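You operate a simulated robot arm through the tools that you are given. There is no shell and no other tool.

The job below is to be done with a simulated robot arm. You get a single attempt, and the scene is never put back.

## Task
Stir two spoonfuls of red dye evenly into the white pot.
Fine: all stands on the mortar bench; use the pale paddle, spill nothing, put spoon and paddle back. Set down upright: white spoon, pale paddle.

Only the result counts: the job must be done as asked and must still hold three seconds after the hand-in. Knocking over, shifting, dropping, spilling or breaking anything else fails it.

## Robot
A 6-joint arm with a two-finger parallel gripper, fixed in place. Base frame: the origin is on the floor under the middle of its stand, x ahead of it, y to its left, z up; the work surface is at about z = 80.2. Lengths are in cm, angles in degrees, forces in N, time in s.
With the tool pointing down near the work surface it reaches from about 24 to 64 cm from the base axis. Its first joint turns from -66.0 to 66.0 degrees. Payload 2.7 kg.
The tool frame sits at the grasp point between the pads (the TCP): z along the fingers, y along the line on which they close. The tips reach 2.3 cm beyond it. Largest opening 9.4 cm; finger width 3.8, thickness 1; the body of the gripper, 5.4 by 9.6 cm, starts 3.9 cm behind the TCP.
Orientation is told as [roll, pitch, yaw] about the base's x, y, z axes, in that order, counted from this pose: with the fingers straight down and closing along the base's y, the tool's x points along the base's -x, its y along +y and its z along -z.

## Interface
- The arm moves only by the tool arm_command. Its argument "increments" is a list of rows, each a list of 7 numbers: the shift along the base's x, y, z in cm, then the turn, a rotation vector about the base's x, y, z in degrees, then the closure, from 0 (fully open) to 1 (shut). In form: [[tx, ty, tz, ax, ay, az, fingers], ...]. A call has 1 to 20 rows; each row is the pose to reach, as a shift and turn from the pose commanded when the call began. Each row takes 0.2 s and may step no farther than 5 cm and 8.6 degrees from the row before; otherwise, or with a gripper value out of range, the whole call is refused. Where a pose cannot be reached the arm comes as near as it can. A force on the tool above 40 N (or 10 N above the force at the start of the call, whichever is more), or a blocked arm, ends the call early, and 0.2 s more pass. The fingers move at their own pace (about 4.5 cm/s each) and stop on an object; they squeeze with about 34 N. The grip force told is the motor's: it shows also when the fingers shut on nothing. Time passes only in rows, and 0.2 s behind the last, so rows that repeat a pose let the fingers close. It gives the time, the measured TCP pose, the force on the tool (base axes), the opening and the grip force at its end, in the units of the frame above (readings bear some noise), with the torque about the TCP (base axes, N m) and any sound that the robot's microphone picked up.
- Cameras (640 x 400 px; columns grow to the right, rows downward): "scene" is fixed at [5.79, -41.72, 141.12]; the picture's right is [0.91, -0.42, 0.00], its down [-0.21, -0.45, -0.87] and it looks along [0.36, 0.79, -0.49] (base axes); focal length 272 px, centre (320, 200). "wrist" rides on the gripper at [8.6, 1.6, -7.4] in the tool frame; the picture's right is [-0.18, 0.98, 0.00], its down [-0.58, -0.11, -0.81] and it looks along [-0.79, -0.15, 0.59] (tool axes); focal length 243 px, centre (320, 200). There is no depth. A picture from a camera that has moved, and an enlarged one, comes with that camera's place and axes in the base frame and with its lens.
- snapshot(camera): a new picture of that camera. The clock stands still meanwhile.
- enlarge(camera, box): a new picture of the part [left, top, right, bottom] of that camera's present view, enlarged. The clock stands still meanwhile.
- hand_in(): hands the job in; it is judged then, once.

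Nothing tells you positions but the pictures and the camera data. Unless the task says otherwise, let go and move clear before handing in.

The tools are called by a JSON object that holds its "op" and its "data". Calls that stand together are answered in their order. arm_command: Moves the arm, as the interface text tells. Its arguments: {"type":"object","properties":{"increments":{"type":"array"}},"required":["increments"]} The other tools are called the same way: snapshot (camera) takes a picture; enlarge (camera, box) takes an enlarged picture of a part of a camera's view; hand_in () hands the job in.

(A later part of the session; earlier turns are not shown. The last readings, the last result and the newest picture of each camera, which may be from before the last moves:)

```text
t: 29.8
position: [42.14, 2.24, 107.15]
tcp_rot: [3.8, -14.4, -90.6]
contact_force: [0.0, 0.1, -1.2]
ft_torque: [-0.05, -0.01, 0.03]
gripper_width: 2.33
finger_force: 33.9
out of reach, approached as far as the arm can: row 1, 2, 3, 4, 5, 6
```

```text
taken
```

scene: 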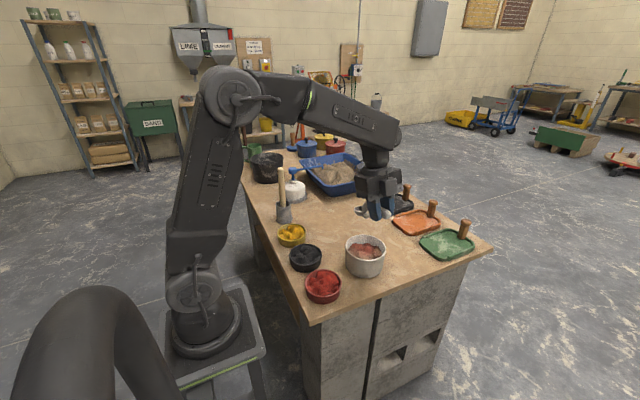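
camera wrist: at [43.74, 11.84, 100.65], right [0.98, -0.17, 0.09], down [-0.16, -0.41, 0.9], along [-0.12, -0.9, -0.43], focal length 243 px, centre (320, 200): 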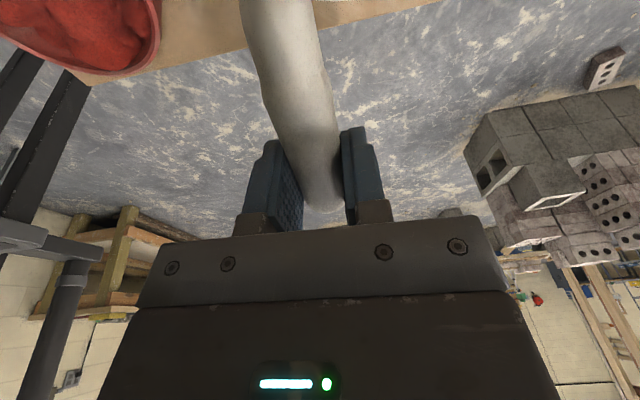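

The spoon is clear. Let me check the pot, its surroundings, and the cup for spills and displacement.

{"op": "enlarge", "data": {"camera": "scene", "box": [320, 215, 420, 290]}}

{"op": "enlarge", "data": {"camera": "scene", "box": [330, 150, 430, 240]}}

{"op": "enlarge", "data": {"camera": "scene", "box": [220, 200, 420, 325]}}

```text
5.33 times, centred on (370, 252) of scene
camera zoom: at [5.79, -41.71, 141.12], right [0.91, -0.42, 0.0], down [-0.21, -0.45, -0.87], along [0.36, 0.79, -0.49], focal length 1451 px, centre (53, -80)
```

zoom: 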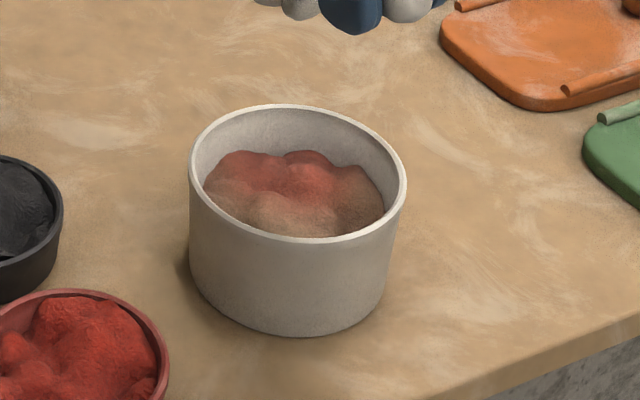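

```text
4.44 times, centred on (380, 195) of scene
camera zoom: at [5.79, -41.71, 141.12], right [0.91, -0.42, 0.0], down [-0.21, -0.45, -0.87], along [0.36, 0.79, -0.49], focal length 1209 px, centre (53, 222)
```

zoom: 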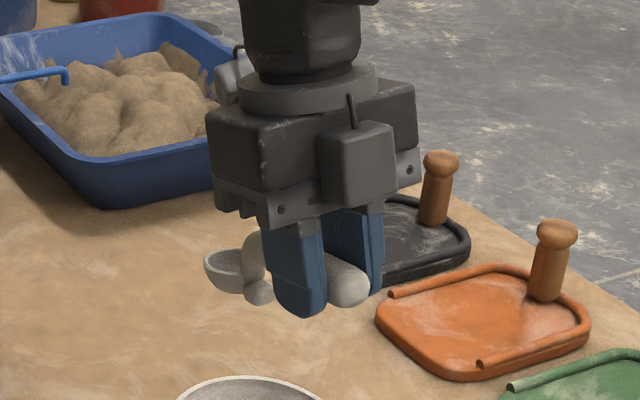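

```text
3.20 times, centred on (320, 262) of scene
camera zoom: at [5.79, -41.71, 141.12], right [0.91, -0.42, 0.0], down [-0.21, -0.45, -0.87], along [0.36, 0.79, -0.49], focal length 870 px, centre (320, 0)
```

zoom: 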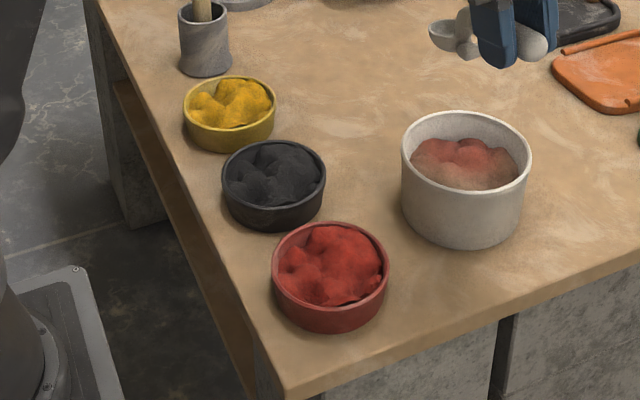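

No dye has spilled and the cup is empty; the pot slid about 1.2 cm toward the base, which I'll correct later. Now I unwind the wrist by sweeping the tool sideways and outward, high above everything.

{"op": "arm_command", "data": {"increments": [[0.32, -0.15, 0.2, -4.397, -0.231, 5.998, 1], [0.65, -0.3, 0.4, -8.768, -0.922, 11.976, 1], [0.97, -0.45, 0.6, -13.092, -2.073, 17.92, 1], [1.3, -0.6, 0.8, -17.342, -3.686, 23.809, 1], [1.62, -0.75, 1.0, -21.493, -5.759, 29.627, 1], [1.94, -0.9, 1.2, -25.52, -8.29, 35.354, 1], [2.27, -1.05, 1.35, -29.396, -11.284, 40.966, 1], [2.6, -1.2, 1.55, -33.092, -14.734, 46.446, 1], [2.92, -1.35, 1.75, -36.578, -18.637, 51.766, 1], [3.24, -1.5, 1.9, -39.829, -22.996, 56.915, 1], [3.56, -1.65, 2.1, -42.805, -27.798, 61.854, 1], [3.9, -1.8, 2.3, -45.479, -33.043, 66.564, 1], [4.2, -1.95, 2.5, -47.807, -38.714, 71.006, 1], [4.55, -2.1, 2.7, -49.764, -44.808, 75.167, 1], [4.86, -2.24, 2.85, -51.3, -51.3, 78.998, 1], [4.86, -2.24, 2.85, -51.3, -51.3, 78.998, 1]]}}

{"op": "snapshot", "data": {"camera": "scene"}}

```text
t: 33.2
position: [47.03, -0.09, 109.97]
tcp_rot: [6.8, -80.5, -3.2]
contact_force: [-0.1, -0.5, -0.2]
ft_torque: [0.0, -0.04, 0.03]
gripper_width: 2.37
finger_force: 33.8
```

```text
taken
```

scene: 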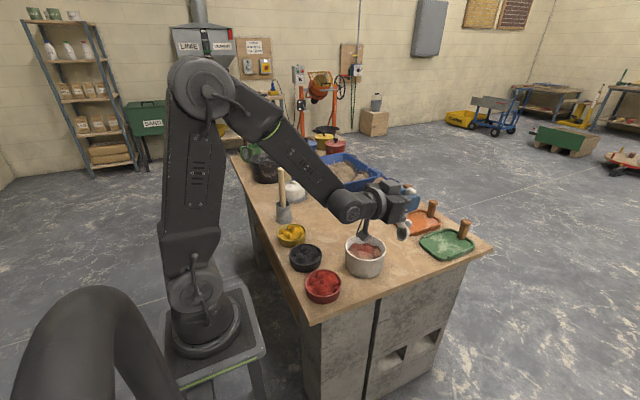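

The wrist is unwound (tool now points outward, clear of everything). I'll square the orientation exactly into the radial plane, then bring the tool back down through that plane.

{"op": "arm_command", "data": {"increments": [[0, 0.04, 0, -1.12, 0.03, -3.51, 1], [0, 0.04, 0, -1.12, 0.03, -3.51, 1]]}}

{"op": "arm_command", "data": {"increments": [[0, 0, 0, 0, 8.4, 0, 1], [0, 0, 0, 0, 16.8, 0, 1], [0, 0, 0, 0, 25.2, 0, 1]]}}

```text
t: 33.8
position: [47.09, -0.02, 110.01]
tcp_rot: [-0.1, -80.3, 0.1]
contact_force: [0.1, 1.9, -0.8]
ft_torque: [-0.01, 0.06, 0.02]
gripper_width: 2.32
finger_force: 33.8
```

```text
t: 34.6
position: [46.91, 0.11, 110.0]
tcp_rot: [0.0, -60.8, 0.1]
contact_force: [-0.7, 0.2, -0.5]
ft_torque: [0.02, -0.01, -0.02]
gripper_width: 2.37
finger_force: 34.3
out of reach, approached as far as the arm can: row 3
```

The arm hesitates at a tilt of about 61°. I'll check whether the gripper is just lined up with the forearm (the wrist's singular pose).

{"op": "snapshot", "data": {"camera": "scene"}}

{"op": "enlarge", "data": {"camera": "scene", "box": [260, 110, 460, 250]}}

```text
taken
```

scene: 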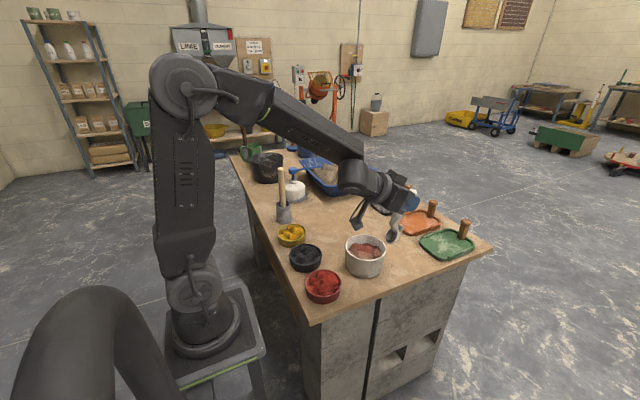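

```text
2.86 times, centred on (360, 180) of scene
camera zoom: at [5.79, -41.71, 141.12], right [0.91, -0.42, 0.0], down [-0.21, -0.45, -0.87], along [0.36, 0.79, -0.49], focal length 777 px, centre (206, 257)
```

zoom: 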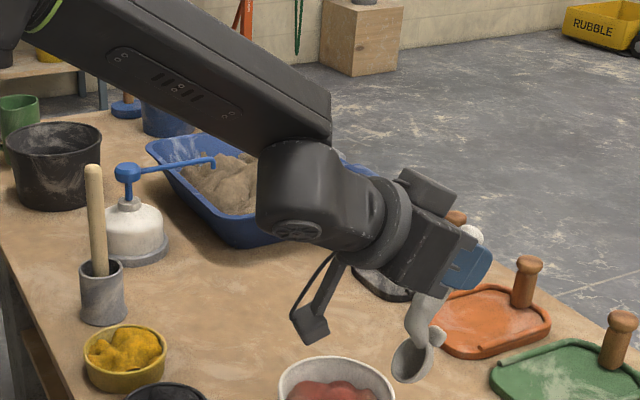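

It is lined up with the forearm there. I'm high above everything, so I'll push the command further past this point to see if it steps over.

{"op": "arm_command", "data": {"increments": [[0, 0, 0, 0, 8.4, 0, 1], [0, 0, 0, 0, 16.8, 0, 1], [0, 0, 0, 0, 25.2, 0, 1], [0, 0, 0, 0, 33.6, 0, 1], [0, 0, 0, 0, 33.6, 0, 1]]}}

{"op": "enlarge", "data": {"camera": "scene", "box": [260, 110, 460, 250]}}

```text
t: 35.8
position: [46.99, -0.08, 110.02]
tcp_rot: [-0.1, -27.1, 0.0]
contact_force: [0.0, -0.9, -0.6]
ft_torque: [0.02, -0.03, 0.01]
gripper_width: 2.33
finger_force: 33.9
out of reach, approached as far as the arm can: row 1, 2, 3
```

```text
2.86 times, centred on (360, 180) of scene
camera zoom: at [5.79, -41.71, 141.12], right [0.91, -0.42, 0.0], down [-0.21, -0.45, -0.87], along [0.36, 0.79, -0.49], focal length 777 px, centre (206, 257)
```

zoom: 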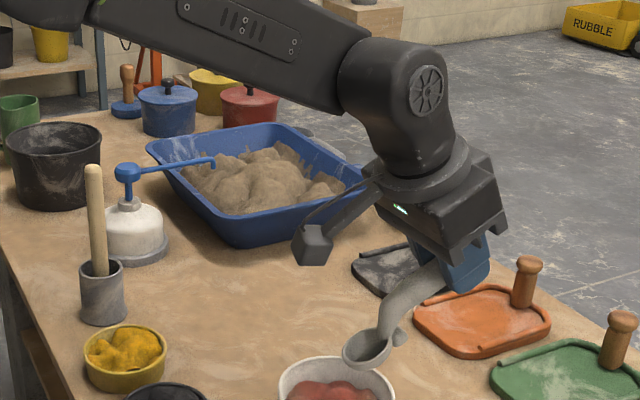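

It stepped over cleanly and the wrist looks normal again. Now I bring the tool to vertical.

{"op": "arm_command", "data": {"increments": [[0, 0, 0, 0, 8.4, 0, 1], [0, 0, 0, 0, 16.8, 0, 1], [0, 0, 0, 0, 25.2, 0, 1], [0, 0, 0, 0, 27.1, 0, 1], [0, 0, 0, 0, 27.1, 0, 1]]}}

{"op": "snapshot", "data": {"camera": "scene"}}

{"op": "enlarge", "data": {"camera": "scene", "box": [310, 120, 430, 290]}}

```text
t: 37.0
position: [47.08, -0.03, 110.06]
tcp_rot: [0.0, 0.0, 0.0]
contact_force: [-0.6, 0.4, -0.7]
ft_torque: [-0.01, -0.06, 0.0]
gripper_width: 2.37
finger_force: 34.2
```

```text
taken
```

scene: 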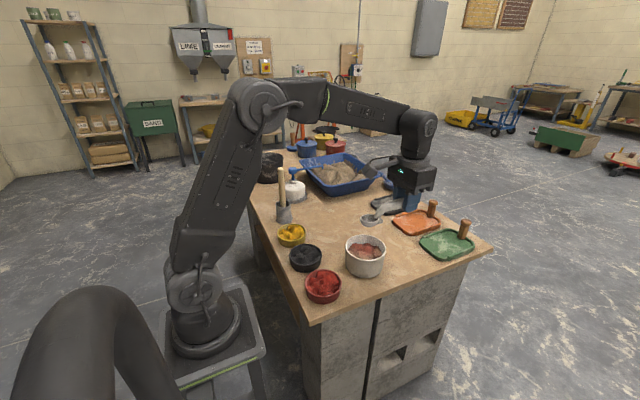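

```text
2.35 times, centred on (370, 205) of scene
camera zoom: at [5.79, -41.72, 141.12], right [0.91, -0.42, 0.0], down [-0.21, -0.45, -0.87], along [0.36, 0.79, -0.49], focal length 640 px, centre (202, 188)
```

zoom: 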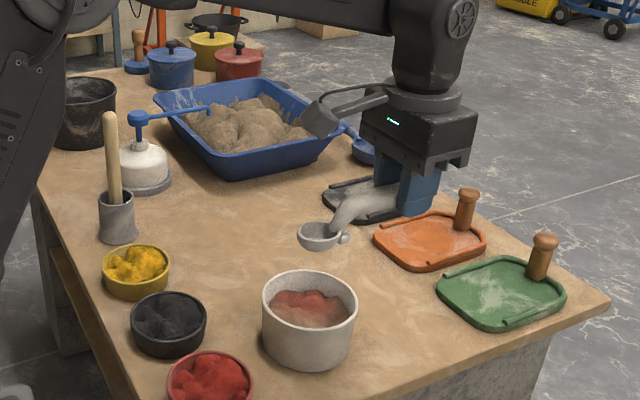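

The arm is back in its normal configuration with the spoon level. Now back to the red bowl for the second spoonful, same approach as before.

{"op": "arm_command", "data": {"increments": [[-1.5, 0.1, 0, 0, 0, -7.5, 1], [-3, 0.2, -1, 0, 0, -15, 1], [-5, 0.3, -2.5, 0, 0, -22.5, 1], [-7, 0.4, -4.5, 0, 0, -30, 1], [-9, 0.5, -7, 0, 0, -37.5, 1], [-10.6, 0.57, -10, 0, 0, -45, 1], [-10.6, 0.57, -12, 0, 0, -45, 1], [-10.6, 0.57, -12, 0, 0, -45, 1]]}}

{"op": "enlarge", "data": {"camera": "scene", "box": [290, 220, 370, 310]}}

```text
t: 38.8
position: [36.55, 0.45, 97.84]
tcp_rot: [0.0, 0.0, -45.0]
contact_force: [-0.4, 0.3, -1.5]
ft_torque: [-0.05, -0.05, 0.02]
gripper_width: 2.34
finger_force: 33.5
```

```text
4.44 times, centred on (330, 265) of scene
camera zoom: at [5.79, -41.71, 141.12], right [0.91, -0.42, 0.0], down [-0.21, -0.45, -0.87], along [0.36, 0.79, -0.49], focal length 1209 px, centre (276, -89)
```

zoom: 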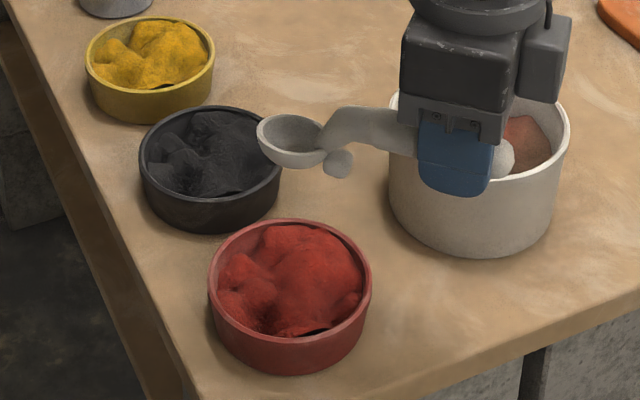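

Alignment over the red bowl is as before. I'll tilt and lower to the same start, then make the same scoop.

{"op": "arm_command", "data": {"increments": [[-0.1, 0.2, -0.7, -5.3, -5.3, 0, 1], [-0.25, 0.5, -1.5, -10.6, -10.6, 0, 1], [-0.4, 0.75, -2.5, -15.5, -15.5, 0, 1], [-0.5, 0.93, -3.5, -17.68, -17.68, 0, 1], [-0.5, 0.93, -4.6, -17.68, -17.68, 0, 1], [-0.5, 0.93, -5.37, -17.68, -17.68, 0, 1], [-0.5, 0.93, -5.37, -17.68, -17.68, 0, 1]]}}

{"op": "enlarge", "data": {"camera": "scene", "box": [290, 220, 370, 310]}}

```text
t: 40.4
position: [35.81, 1.4, 92.62]
tcp_rot: [0.0, -25.1, -45.1]
contact_force: [0.1, -1.0, -1.7]
ft_torque: [-0.02, -0.03, 0.01]
gripper_width: 2.37
finger_force: 34.0
```

```text
4.44 times, centred on (330, 265) of scene
camera zoom: at [5.79, -41.71, 141.12], right [0.91, -0.42, 0.0], down [-0.21, -0.45, -0.87], along [0.36, 0.79, -0.49], focal length 1209 px, centre (276, -89)
```

zoom: 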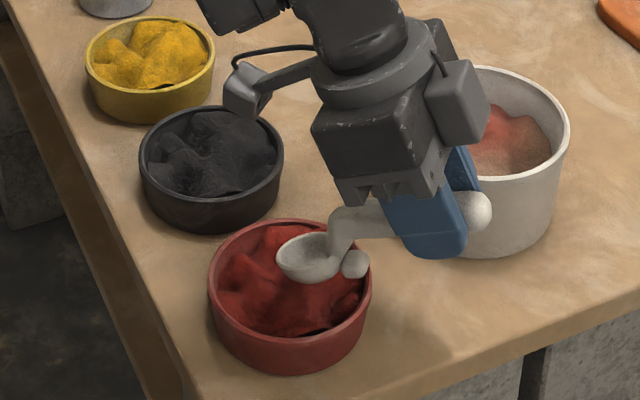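

Position matches the first scoop. Now dip, push forward, level and lift.

{"op": "arm_command", "data": {"increments": [[0, 0, -1.2, 0, 0, 0, 1], [0, 0, -2.3, 0, 0, 0, 1], [0, 0, -3.2, 0, 0, 0, 1], [-0.5, 0.5, -3.2, 0, 0, 0, 1], [-1.0, 1.0, -3.2, 0, 0, 0, 1], [-1.41, 1.41, -3.2, 0, 0, 0, 1], [-0.84, 0.84, -4.28, 5.66, 5.66, 0, 1], [-0.385, 0.385, -5.46, 11.3, 11.3, 0, 1], [-0.06, 0.06, -6.68, 16.97, 16.97, 0, 1], [-0.03, 0.03, -6.8, 17.68, 17.68, 0, 1], [-0.03, 0.03, -6.5, 17.68, 17.68, 0, 1], [-0.03, 0.03, -6.0, 17.68, 17.68, 0, 1], [-0.03, 0.03, -5.0, 17.68, 17.68, 0, 1], [-0.03, 0.03, -4.0, 17.68, 17.68, 0, 1], [-0.03, 0.03, -2.8, 17.68, 17.68, 0, 1], [-0.03, 0.03, -1.6, 17.68, 17.68, 0, 1], [-0.03, 0.03, -0.6, 17.68, 17.68, 0, 1], [-0.03, 0.03, -0.2, 17.68, 17.68, 0, 1]]}}

{"op": "enlarge", "data": {"camera": "scene", "box": [290, 220, 370, 310]}}

{"op": "enlarge", "data": {"camera": "scene", "box": [310, 245, 350, 270]}}

```text
t: 44.2
position: [36.0, 1.52, 92.35]
tcp_rot: [0.0, 0.0, -44.9]
contact_force: [-0.1, 0.2, -1.3]
ft_torque: [-0.04, -0.06, 0.01]
gripper_width: 2.36
finger_force: 33.9
```

```text
4.44 times, centred on (330, 265) of scene
camera zoom: at [5.79, -41.71, 141.12], right [0.91, -0.42, 0.0], down [-0.21, -0.45, -0.87], along [0.36, 0.79, -0.49], focal length 1209 px, centre (276, -89)
```

zoom: 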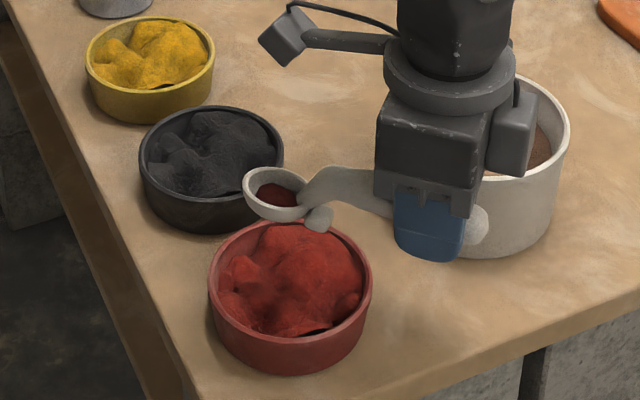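

```text
16.00 times, centred on (330, 258) of scene
camera zoom: at [5.79, -41.71, 141.12], right [0.91, -0.42, 0.0], down [-0.21, -0.45, -0.87], along [0.36, 0.79, -0.49], focal length 4352 px, centre (160, -720)
```

zoom: 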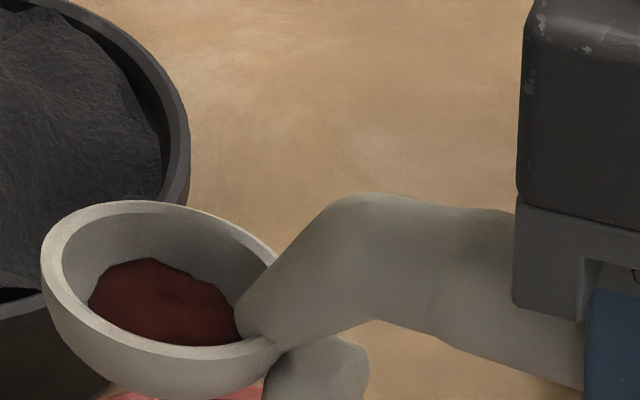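

This load is smaller than the first: only about half a cup. I'll scoop again a little deeper (the old load just goes back into the red bowl) to get a full spoonful.

{"op": "arm_command", "data": {"increments": [[-0.04, 0.04, 0, -5.66, -5.66, 0, 1], [-0.08, 0.07, 0, -11.3, -11.3, 0, 1], [-0.1, 0.1, -0.3, -16.5, -16.5, 0, 1], [-0.12, 0.11, -1.2, -17.68, -17.68, 0, 1], [-0.12, 0.11, -2.3, -17.68, -17.68, 0, 1], [-0.12, 0.11, -3.18, -17.68, -17.68, 0, 1], [-0.7, 0.7, -3.18, -17.68, -17.68, 0, 1], [-1.3, 1.3, -3.18, -17.68, -17.68, 0, 1], [-1.89, 1.88, -3.18, -17.68, -17.68, 0, 1], [-1.32, 1.31, -4.28, -12.02, -12.02, 0, 1], [-0.86, 0.85, -5.53, -6.36, -6.36, 0, 1], [-0.54, 0.53, -6.88, -0.7, -0.7, 0, 1], [-0.5, 0.49, -7.08, 0, 0, 0, 1], [-0.5, 0.49, -7.08, 0, 0, 0, 1], [-0.5, 0.49, -6.6, 0, 0, 0, 1], [-0.5, 0.49, -5.8, 0, 0, 0, 1], [-0.5, 0.49, -4.8, 0, 0, 0, 1], [-0.5, 0.49, -3.6, 0, 0, 0, 1], [-0.5, 0.49, -2.2, 0, 0, 0, 1], [-0.5, 0.49, -1.0, 0, 0, 0, 1]]}}

{"op": "enlarge", "data": {"camera": "scene", "box": [290, 220, 370, 310]}}

{"op": "enlarge", "data": {"camera": "scene", "box": [310, 245, 350, 270]}}

```text
t: 48.4
position: [35.41, 1.88, 91.42]
tcp_rot: [0.1, -0.1, -44.9]
contact_force: [-0.3, -0.2, -0.8]
ft_torque: [-0.04, -0.09, -0.03]
gripper_width: 2.35
finger_force: 33.8
```

```text
4.44 times, centred on (330, 265) of scene
camera zoom: at [5.79, -41.71, 141.12], right [0.91, -0.42, 0.0], down [-0.21, -0.45, -0.87], along [0.36, 0.79, -0.49], focal length 1209 px, centre (276, -89)
```

zoom: 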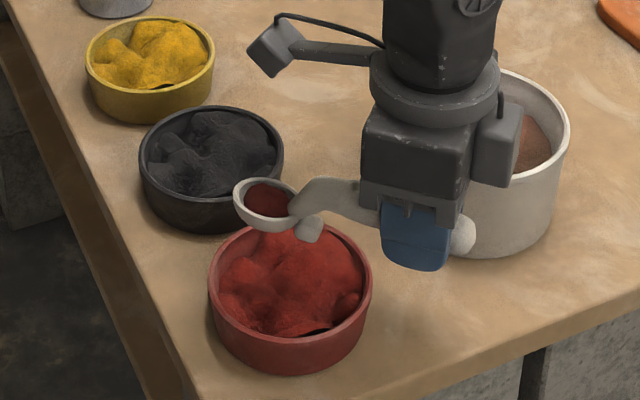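

```text
16.00 times, centred on (330, 258) of scene
camera zoom: at [5.79, -41.71, 141.12], right [0.91, -0.42, 0.0], down [-0.21, -0.45, -0.87], along [0.36, 0.79, -0.49], focal length 4352 px, centre (160, -720)
```

zoom: 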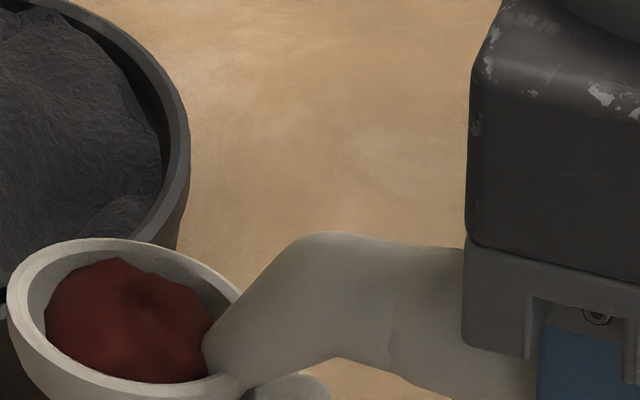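

That's a full spoonful like the first. I'll carry it level to the pot, this time with the handle pointing outward (yaw 0), so I can tip it sideways without wrist trouble.

{"op": "arm_command", "data": {"increments": [[0, 0, 1, 0, 0, 0, 1], [0, 0, 2.4, 0, 0, 0, 1], [0.3, 0.1, 3.6, 0, 0, 0.5, 1], [1.2, 0.5, 4.12, 0, 0, 2.5, 1], [2.6, 1.0, 4.12, 0, 0, 5.5, 1], [4.1, 1.6, 4.12, 0, 0, 9, 1], [5.6, 2.2, 4.12, 0, 0, 12.5, 1], [7.1, 2.8, 4.12, 0, 0, 16, 1], [8.7, 3.5, 4.12, 0, 0, 19.5, 1], [10.3, 4.1, 4.12, 0, 0, 23, 1], [11.9, 4.8, 4.12, 0, 0, 26.5, 1], [13.5, 5.4, 4.12, 0, 0, 30, 1], [15.1, 6.1, 4.12, 0, 0, 33.5, 1], [16.6, 6.7, 4.12, 0, 0, 37, 1], [18, 7.3, 4.12, 0, 0, 40, 1], [19.2, 7.8, 4.12, 0, 0, 42.5, 1], [20, 8.1, 4.12, 0, 0, 44.3, 1], [20.35, 8.25, 4.12, 0, 0, 45, 1], [20.35, 8.25, 4.12, 0, 0, 45, 1]]}}

{"op": "enlarge", "data": {"camera": "scene", "box": [310, 180, 430, 290]}}

{"op": "snapshot", "data": {"camera": "scene"}}

```text
t: 52.4
position: [55.71, 10.26, 95.52]
tcp_rot: [0.1, -0.1, 0.1]
contact_force: [-0.1, -0.4, -1.1]
ft_torque: [0.0, -0.09, 0.01]
gripper_width: 2.35
finger_force: 34.0
```

```text
3.64 times, centred on (370, 235) of scene
camera zoom: at [5.79, -41.71, 141.12], right [0.91, -0.42, 0.0], down [-0.21, -0.45, -0.87], along [0.36, 0.79, -0.49], focal length 989 px, centre (138, 73)
```

zoom: 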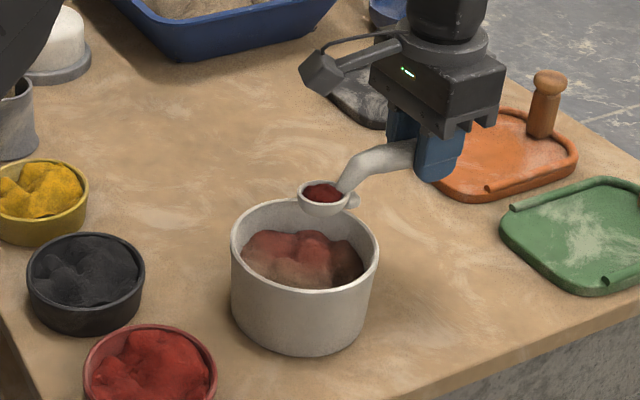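

```text
taken
```

scene: 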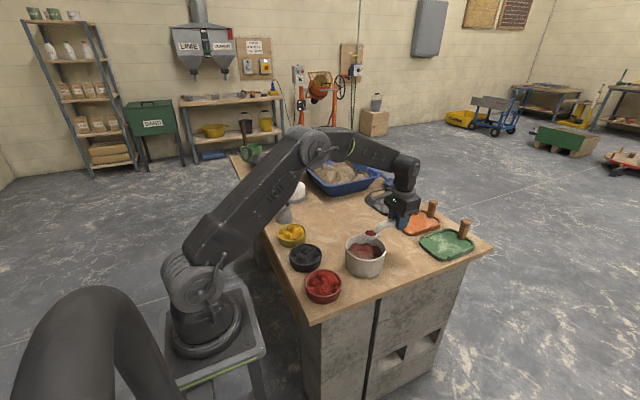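

The full cup hangs over the pot's middle. I'll tip it sideways (tool swinging toward +y) in small stages, watching for reach warnings.

{"op": "arm_command", "data": {"increments": [[0, 0, 0, 7, 0, 0, 1], [0, 0, 0, 14, 0, 0, 1], [0, 0, 0, 21, 0, 0, 1], [0, 0, 0, 28, 0, 0, 1]]}}

{"op": "enlarge", "data": {"camera": "scene", "box": [310, 180, 430, 290]}}

```text
t: 53.4
position: [55.73, 10.22, 95.62]
tcp_rot: [28.0, -0.1, 0.0]
contact_force: [-0.4, 0.3, -1.0]
ft_torque: [0.02, -0.08, 0.05]
gripper_width: 2.35
finger_force: 34.6
```

```text
3.64 times, centred on (370, 235) of scene
camera zoom: at [5.79, -41.71, 141.12], right [0.91, -0.42, 0.0], down [-0.21, -0.45, -0.87], along [0.36, 0.79, -0.49], focal length 989 px, centre (138, 73)
```

zoom: 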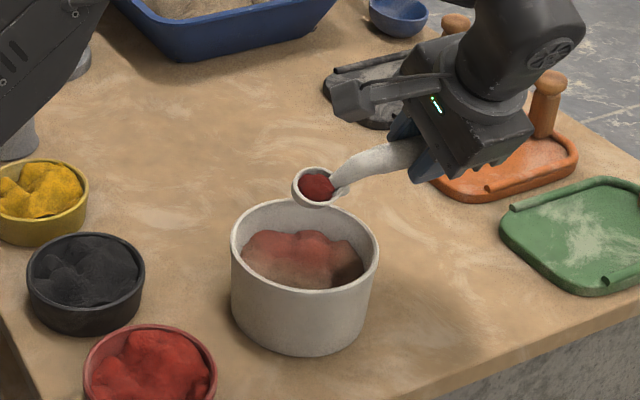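

Tipping goes smoothly and the dye is in view. Continuing.

{"op": "arm_command", "data": {"increments": [[0, 0, 0, 7, 0, 0, 1], [0, 0, 0, 14, 0, 0, 1], [0, 0, 0, 21, 0, 0, 1], [0, 0, 0, 28, 0, 0, 1]]}}

{"op": "enlarge", "data": {"camera": "scene", "box": [310, 180, 430, 290]}}

```text
t: 54.4
position: [55.85, 10.21, 95.58]
tcp_rot: [56.2, -0.1, 0.0]
contact_force: [0.1, -0.3, -0.5]
ft_torque: [-0.02, -0.07, -0.01]
gripper_width: 2.34
finger_force: 33.8
```

```text
3.64 times, centred on (370, 235) of scene
camera zoom: at [5.79, -41.71, 141.12], right [0.91, -0.42, 0.0], down [-0.21, -0.45, -0.87], along [0.36, 0.79, -0.49], focal length 989 px, centre (138, 73)
```

zoom: 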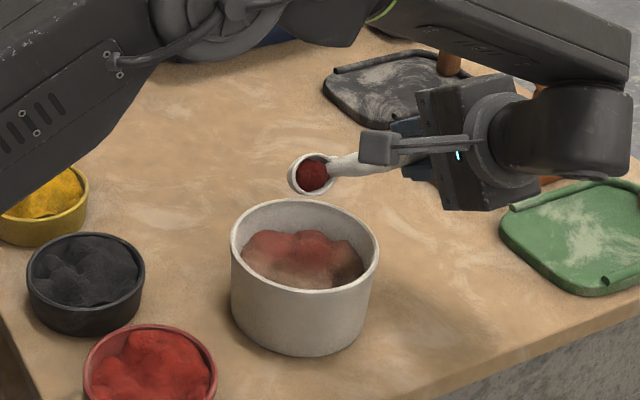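

Part of the dye still sits in the cup at 56°. I'll keep tipping.

{"op": "arm_command", "data": {"increments": [[0, 0, 0, 7, 0, 0, 1], [0, 0, 0, 14, 0, 0, 1], [0, 0, 0, 21, 0, 0, 1], [0, 0, 0, 28, 0, 0, 1], [0, 0, 0, 28, 0, 0, 1]]}}

{"op": "snapshot", "data": {"camera": "scene"}}

{"op": "enlarge", "data": {"camera": "scene", "box": [310, 180, 430, 290]}}

```text
t: 55.6
position: [55.84, 10.15, 95.61]
tcp_rot: [84.2, -0.1, -0.1]
contact_force: [-0.3, -0.2, 0.1]
ft_torque: [-0.02, -0.08, 0.01]
gripper_width: 2.34
finger_force: 33.9
```

```text
taken
```

scene: 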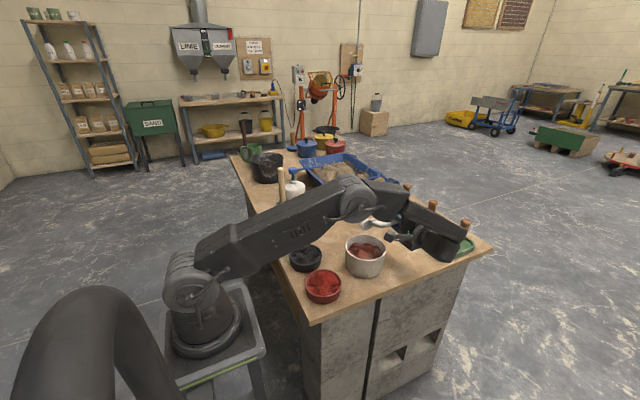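

```text
3.64 times, centred on (370, 235) of scene
camera zoom: at [5.79, -41.72, 141.12], right [0.91, -0.42, 0.0], down [-0.21, -0.45, -0.87], along [0.36, 0.79, -0.49], focal length 989 px, centre (138, 73)
```

zoom: 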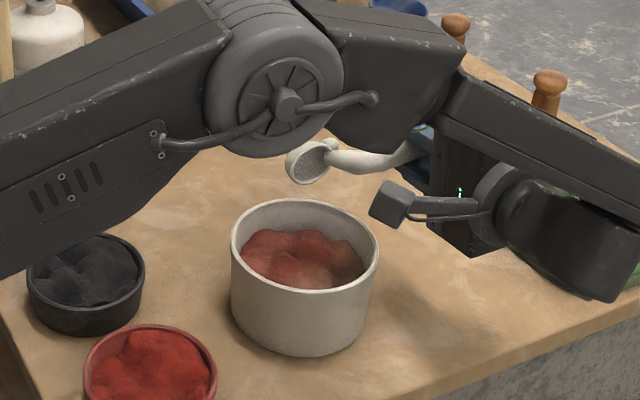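

The cup looks empty and the pot redder. A close look at the cup before returning.

{"op": "enlarge", "data": {"camera": "scene", "box": [350, 205, 400, 237]}}

{"op": "enlarge", "data": {"camera": "scene", "box": [330, 220, 420, 285]}}

```text
12.50 times, centred on (375, 221) of scene
camera zoom: at [5.79, -41.72, 141.12], right [0.91, -0.42, 0.0], down [-0.21, -0.45, -0.87], along [0.36, 0.79, -0.49], focal length 3400 px, centre (-368, -62)
```

zoom: 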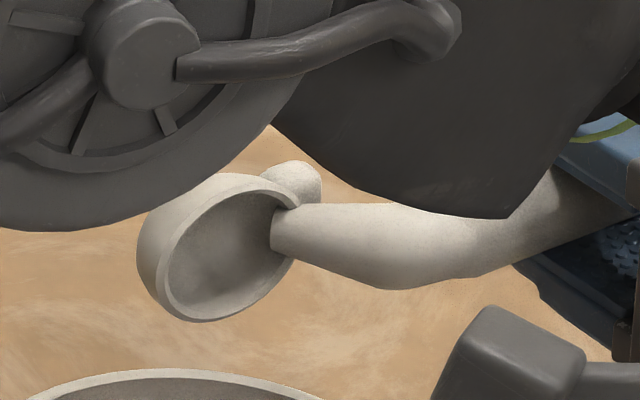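

```text
6.15 times, centred on (375, 252) of scene
camera zoom: at [5.79, -41.72, 141.12], right [0.91, -0.42, 0.0], down [-0.21, -0.45, -0.87], along [0.36, 0.79, -0.49], focal length 1674 px, centre (-18, -123)
```

zoom: 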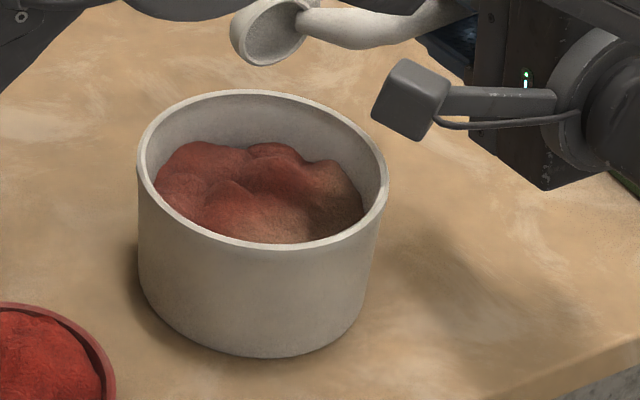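

The cup is clean and all dye went into the pot. I'll roll back in stages, checking for reach warnings.

{"op": "arm_command", "data": {"increments": [[0, 0, 0.5, -7, 0, 0, 1], [0, 0, 1, -14, 0, 0, 1], [0, 0, 1, -21, 0, 0, 1], [0, 0, 1, -28, 0, 0, 1]]}}

{"op": "arm_command", "data": {"increments": [[0, 0, 0.5, -7, 0, 0, 1], [0, 0, 1, -14, 0, 0, 1], [0, 0, 1, -21, 0, 0, 1], [0, 0, 1, -28, 0, 0, 1]]}}

{"op": "arm_command", "data": {"increments": [[0, 0, 0.5, -7, 0, 0, 1], [0, 0, 1, -14, 0, 0, 1], [0, 0, 1, -21, 0, 0, 1], [0, 0, 1, -28.1, 0, 0, 1], [0, 0, 1, -28.1, 0, 0, 1]]}}

{"op": "snapshot", "data": {"camera": "scene"}}

```text
t: 56.6
position: [55.76, 10.15, 96.46]
tcp_rot: [55.9, 0.0, -0.1]
contact_force: [0.4, 0.2, -0.7]
ft_torque: [0.01, -0.1, 0.02]
gripper_width: 2.35
finger_force: 34.6
```

```text
t: 57.6
position: [55.75, 10.14, 97.54]
tcp_rot: [28.0, -0.1, 0.0]
contact_force: [0.5, 0.1, -0.8]
ft_torque: [0.01, -0.09, 0.02]
gripper_width: 2.36
finger_force: 34.1
```

```text
t: 58.8
position: [55.68, 10.26, 98.54]
tcp_rot: [-0.3, -0.1, 0.0]
contact_force: [1.2, 0.3, -0.6]
ft_torque: [0.02, -0.05, 0.01]
gripper_width: 2.36
finger_force: 34.0
```

```text
taken
```

scene: 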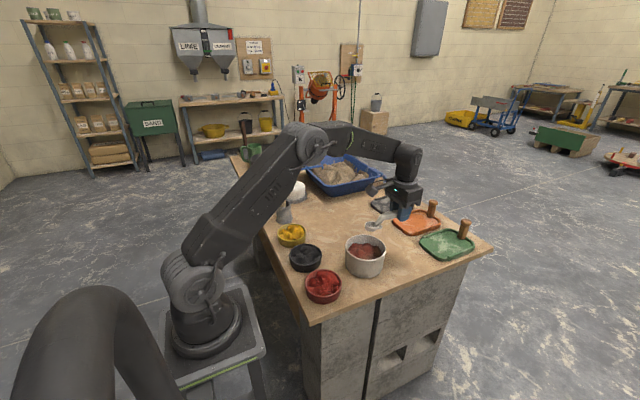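

The spoon is level and empty. I'll carry it back to its place and hover above it to check the pose before setting down.

{"op": "arm_command", "data": {"increments": [[-0.9, 2.2, 0.5, 0, 0, 8, 1], [-1.9, 4.6, 1, 0, 0, 16, 1], [-2.9, 7, 1, 0, 0, 24, 1], [-3.9, 9.4, 1, 0, 0, 32, 1], [-4.9, 11.8, 1, 0, 0, 40, 1], [-5.9, 14.2, 1, 0, 0, 48, 1], [-6.9, 16.7, 1, 0, 0, 56, 1], [-7.9, 19.2, 0, 0, 0, 64, 1], [-8.9, 21.7, -2, 0, 0, 72, 1], [-9.9, 24.2, -4, 0, 0, 80, 1], [-10.6, 25.8, -6, 0, 0, 87, 1], [-10.76, 26.36, -8, 0, 0, 90, 1], [-10.76, 26.36, -8.86, 0, 0, 90, 1], [-10.76, 26.36, -8.86, 0, 0, 90, 1]]}}

{"op": "enlarge", "data": {"camera": "scene", "box": [290, 165, 410, 255]}}

{"op": "snapshot", "data": {"camera": "wrist"}}

```text
t: 61.8
position: [44.91, 36.56, 89.69]
tcp_rot: [-0.1, -0.1, 90.1]
contact_force: [0.2, -0.1, -1.0]
ft_torque: [0.08, 0.01, -0.01]
gripper_width: 2.32
finger_force: 34.3
```

```text
4.44 times, centred on (350, 210) of scene
camera zoom: at [5.79, -41.71, 141.12], right [0.91, -0.42, 0.0], down [-0.21, -0.45, -0.87], along [0.36, 0.79, -0.49], focal length 1209 px, centre (187, 156)
```

zoom: 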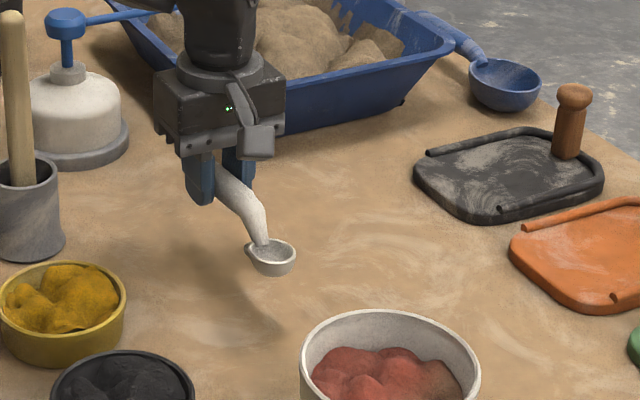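

```text
taken
camera wrist: at [43.29, 27.89, 97.09], right [-0.98, 0.18, 0.0], down [0.11, 0.58, 0.81], along [0.15, 0.79, -0.59], focal length 243 px, centre (320, 200)
```

wrist: 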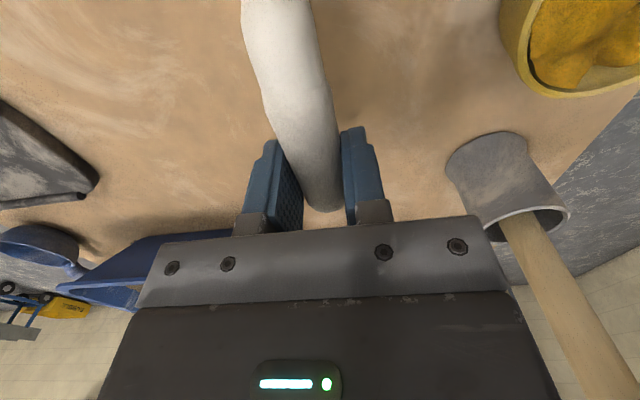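

Using the camera pose as a precise check, I need +0.1 in x and 4.9 down to match the original grasp. Lowering gently.

{"op": "arm_command", "data": {"increments": [[0.1, 0, -1.5, 0, 0, 0, 1], [0.1, 0, -3, 0, 0, 0, 1], [0.1, 0, -4, 0, 0, 0, 1], [0.1, 0, -4.5, 0, 0, 0, 1], [0.1, 0, -4.8, 0, 0, 0, 1], [0.1, 0, -4.8, 0, 0, 0, 1]]}}

{"op": "snapshot", "data": {"camera": "wrist"}}

{"op": "enlarge", "data": {"camera": "scene", "box": [290, 165, 410, 255]}}

```text
t: 63.2
position: [45.06, 36.58, 84.92]
tcp_rot: [-0.2, -0.1, 90.1]
contact_force: [0.2, 0.2, -1.4]
ft_torque: [0.1, 0.02, 0.02]
gripper_width: 2.36
finger_force: 34.1
```

```text
taken
camera wrist: at [43.44, 27.82, 92.33], right [-0.98, 0.18, 0.0], down [0.11, 0.58, 0.81], along [0.15, 0.79, -0.59], focal length 243 px, centre (320, 200)
```

wrist: 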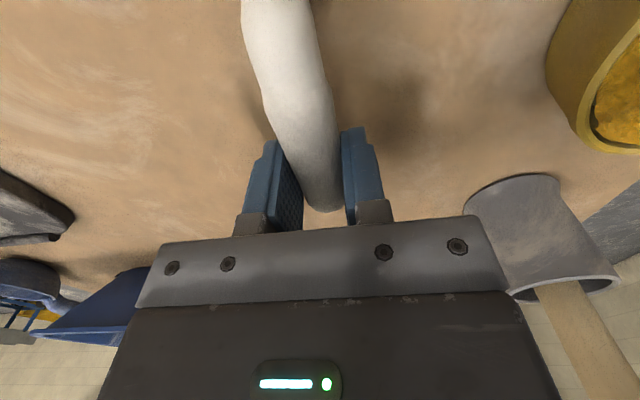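

```text
4.44 times, centred on (350, 210) of scene
camera zoom: at [5.79, -41.71, 141.12], right [0.91, -0.42, 0.0], down [-0.21, -0.45, -0.87], along [0.36, 0.79, -0.49], focal length 1209 px, centre (187, 156)
```

zoom: 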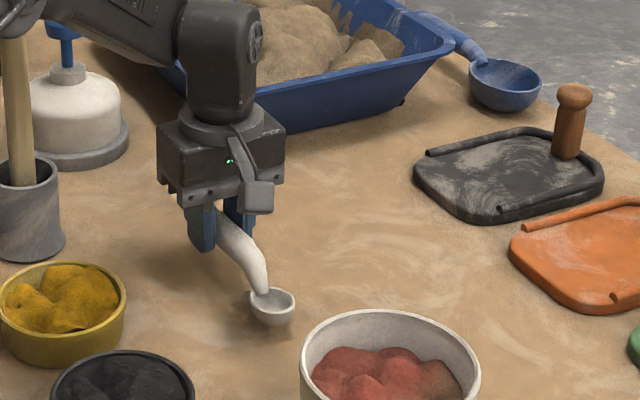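

The cup sits about 10 px higher in the picture than when it first rested, so the spoon may have pitched slightly in the grip. I'll zoom in to measure that.

{"op": "enlarge", "data": {"camera": "scene", "box": [320, 205, 370, 237]}}

{"op": "enlarge", "data": {"camera": "scene", "box": [300, 195, 400, 257]}}

```text
12.50 times, centred on (345, 221) of scene
camera zoom: at [5.79, -41.71, 141.12], right [0.91, -0.42, 0.0], down [-0.21, -0.45, -0.87], along [0.36, 0.79, -0.49], focal length 3400 px, centre (8, -62)
```

zoom: 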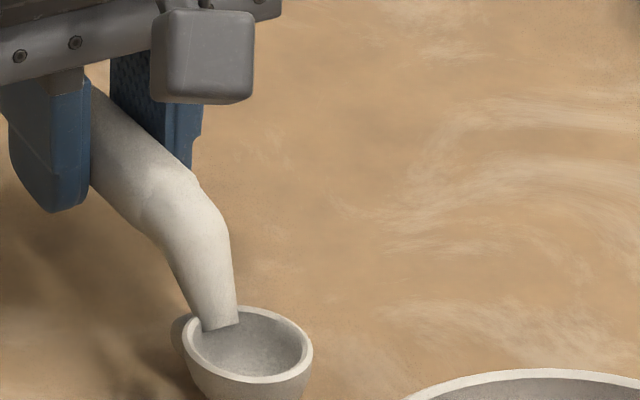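

```text
6.40 times, centred on (350, 226) of scene
camera zoom: at [5.79, -41.71, 141.12], right [0.91, -0.42, 0.0], down [-0.21, -0.45, -0.87], along [0.36, 0.79, -0.49], focal length 1741 px, centre (128, 34)
```

zoom: 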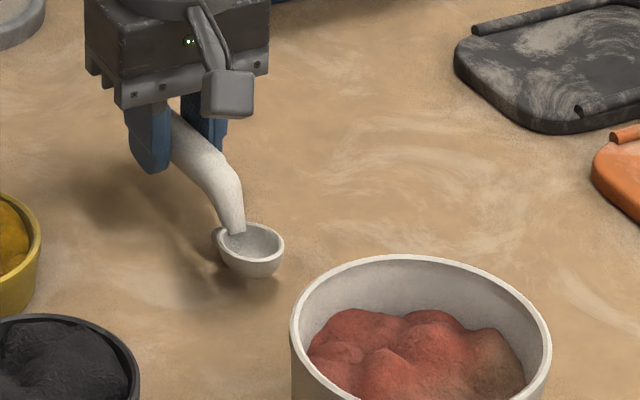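

The spoon has pitched about 6° in the grip (cup up), probably from touching the dye bowl's floor. I'll tilt the tool 6° to bring the spoon back upright before touching down.

{"op": "arm_command", "data": {"increments": [[0, 0, 0.2, 3, 0, 0, 1], [0, 0, 0.2, 6.2, 0, 0, 1], [0, 0, 0.1, 6.2, 0, 0, 1], [0, 0, 0.1, 6.2, 0, 0, 1]]}}

{"op": "enlarge", "data": {"camera": "scene", "box": [300, 195, 400, 257]}}

{"op": "enlarge", "data": {"camera": "scene", "box": [320, 205, 370, 237]}}

```text
t: 64.2
position: [45.14, 36.61, 85.05]
tcp_rot: [-0.1, -6.3, 90.0]
contact_force: [0.1, 0.3, -1.2]
ft_torque: [0.07, -0.04, 0.02]
gripper_width: 2.35
finger_force: 33.7
```

```text
6.40 times, centred on (350, 226) of scene
camera zoom: at [5.79, -41.71, 141.12], right [0.91, -0.42, 0.0], down [-0.21, -0.45, -0.87], along [0.36, 0.79, -0.49], focal length 1741 px, centre (128, 34)
```

zoom: 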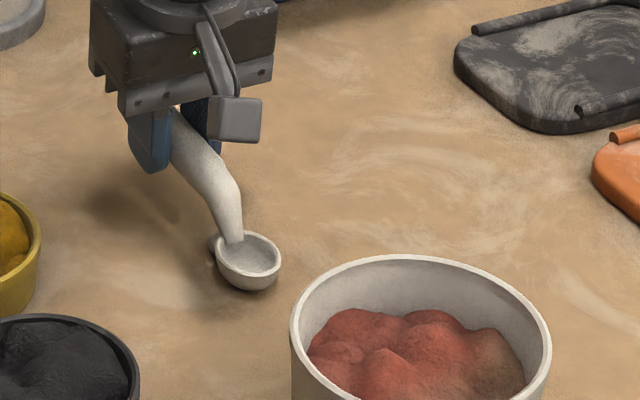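

```text
12.50 times, centred on (345, 221) of scene
camera zoom: at [5.79, -41.71, 141.12], right [0.91, -0.42, 0.0], down [-0.21, -0.45, -0.87], along [0.36, 0.79, -0.49], focal length 3400 px, centre (8, -62)
```

zoom: 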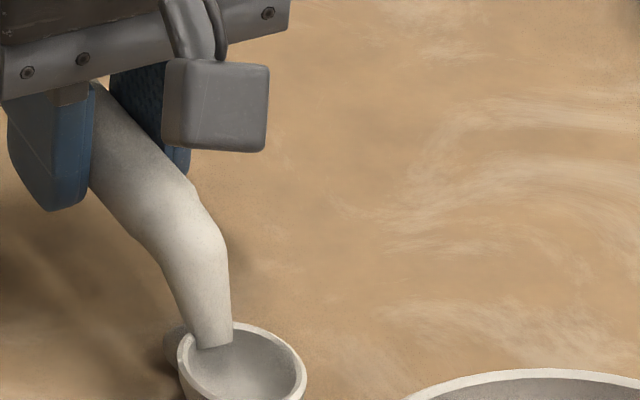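

Very close to the initial look now. I'll add a touch more tilt and lower until contact.

{"op": "arm_command", "data": {"increments": [[0.05, 0, -0.1, 0.6, 0, 0, 1], [0.05, 0, -0.2, 0.6, 0, 0, 1], [0.05, 0, -0.25, 0.6, 0, 0, 1], [0.05, 0, -0.25, 0.6, 0, 0, 1]]}}

{"op": "enlarge", "data": {"camera": "scene", "box": [300, 195, 400, 257]}}

```text
t: 65.2
position: [45.17, 36.64, 84.86]
tcp_rot: [-0.3, -7.0, 90.1]
contact_force: [-4.1, 1.0, 15.9]
ft_torque: [-0.99, 0.16, -0.27]
gripper_width: 2.33
finger_force: 34.0
```

```text
6.40 times, centred on (350, 226) of scene
camera zoom: at [5.76, -41.73, 141.12], right [0.91, -0.42, 0.0], down [-0.21, -0.45, -0.87], along [0.36, 0.79, -0.49], focal length 1741 px, centre (128, 34)
```

zoom: 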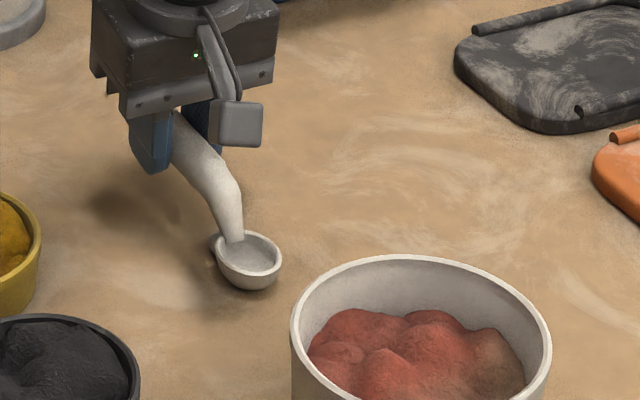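

Contact is felt (16 N up). I'll ease off slightly to relieve the pressure, then check the force.

{"op": "arm_command", "data": {"increments": [[0, 0, 0.06, 0, 0, 0, 1], [0, 0, 0.1, 0, 0, 0, 1]]}}

{"op": "enlarge", "data": {"camera": "scene", "box": [320, 205, 370, 237]}}

{"op": "snapshot", "data": {"camera": "wrist"}}

```text
t: 65.8
position: [45.11, 36.48, 84.84]
tcp_rot: [-0.1, -6.8, 90.0]
contact_force: [-3.2, 2.0, 13.3]
ft_torque: [-0.73, 0.13, -0.22]
gripper_width: 2.34
finger_force: 34.0
```

```text
12.50 times, centred on (345, 221) of scene
camera zoom: at [5.76, -41.72, 141.12], right [0.91, -0.42, 0.0], down [-0.21, -0.45, -0.87], along [0.36, 0.79, -0.49], focal length 3400 px, centre (8, -62)
```

zoom: 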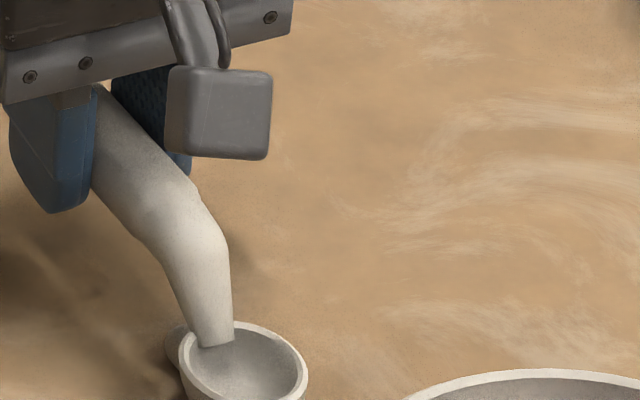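

```text
taken
camera wrist: at [43.53, 27.07, 91.15], right [-0.98, 0.18, 0.02], down [0.11, 0.48, 0.87], along [0.15, 0.86, -0.49], focal length 243 px, centre (320, 200)
```

wrist: 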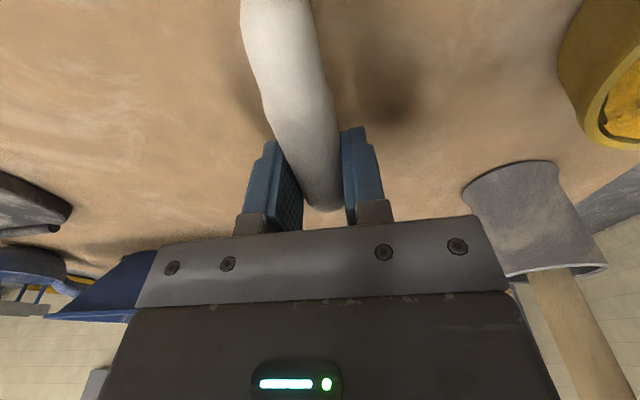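

The foot seems to touch first, so I'll pitch a little more and raise slightly to lighten the contact.

{"op": "arm_command", "data": {"increments": [[0, 0, 0.2, 0, 0, 0, 1], [0, 0, 0.25, 1.2, 0, 0, 1], [0, 0, 0.25, 1.2, 0, 0, 1]]}}

{"op": "enlarge", "data": {"camera": "scene", "box": [300, 195, 400, 257]}}

```text
t: 66.6
position: [45.12, 36.43, 84.86]
tcp_rot: [0.0, -8.1, 90.0]
contact_force: [-1.8, -3.2, 8.0]
ft_torque: [-0.93, 0.02, -0.13]
gripper_width: 2.35
finger_force: 34.0
```

```text
6.40 times, centred on (350, 226) of scene
camera zoom: at [5.77, -41.73, 141.12], right [0.91, -0.42, 0.0], down [-0.21, -0.45, -0.87], along [0.36, 0.79, -0.49], focal length 1741 px, centre (128, 34)
```

zoom: 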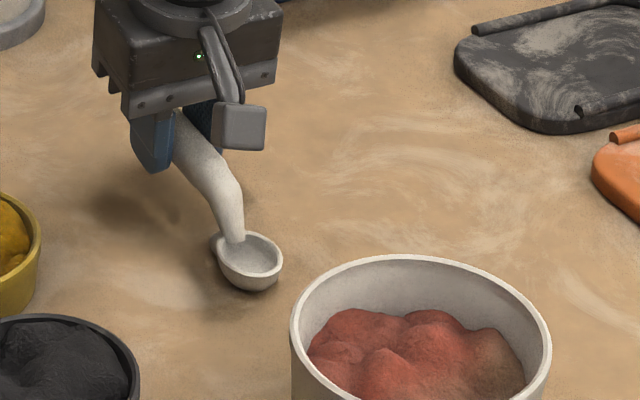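

Now the contact is at the cup (about 9.8 cm out), so the spoon is level within a degree. I'll release gently and see that it stays standing.

{"op": "arm_command", "data": {"increments": [[0, 0, 0.05, -0.4, 0, 0, 1], [0, 0, 0.05, -0.4, 0, 0, 0.7], [0, 0, 0.05, -0.4, 0, 0, 0.65], [0, 0, 0.05, -0.4, 0, 0, 0.6], [0, 0, 0.05, -0.4, 0, 0, 0.6]]}}

{"op": "enlarge", "data": {"camera": "scene", "box": [300, 195, 400, 257]}}

{"op": "snapshot", "data": {"camera": "wrist"}}

```text
t: 67.8
position: [45.17, 36.57, 85.12]
tcp_rot: [-0.2, -7.7, 90.0]
contact_force: [0.5, -0.6, 0.1]
ft_torque: [0.01, -0.02, 0.01]
gripper_width: 3.77
finger_force: 0.1
```

```text
6.40 times, centred on (350, 226) of scene
camera zoom: at [5.79, -41.72, 141.12], right [0.91, -0.42, 0.0], down [-0.21, -0.45, -0.87], along [0.36, 0.79, -0.49], focal length 1741 px, centre (128, 34)
```

zoom: 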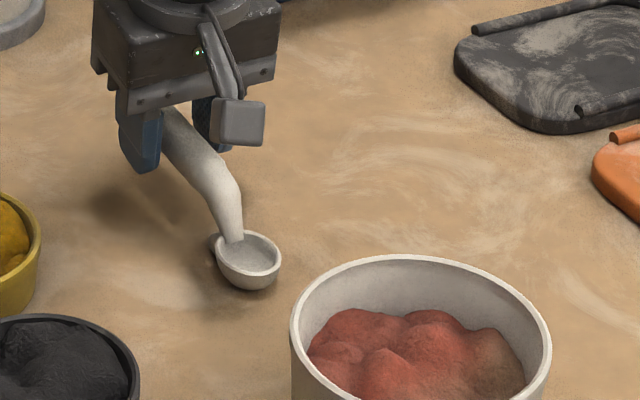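

```text
taken
camera wrist: at [43.56, 26.95, 91.3], right [-0.98, 0.18, 0.02], down [0.11, 0.47, 0.88], along [0.15, 0.86, -0.48], focal length 243 px, centre (320, 200)
```

wrist: 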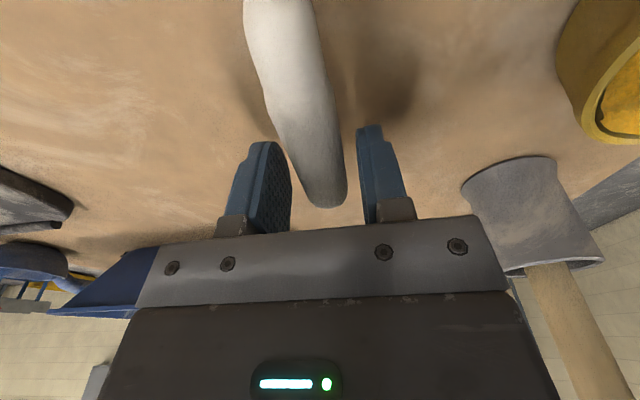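

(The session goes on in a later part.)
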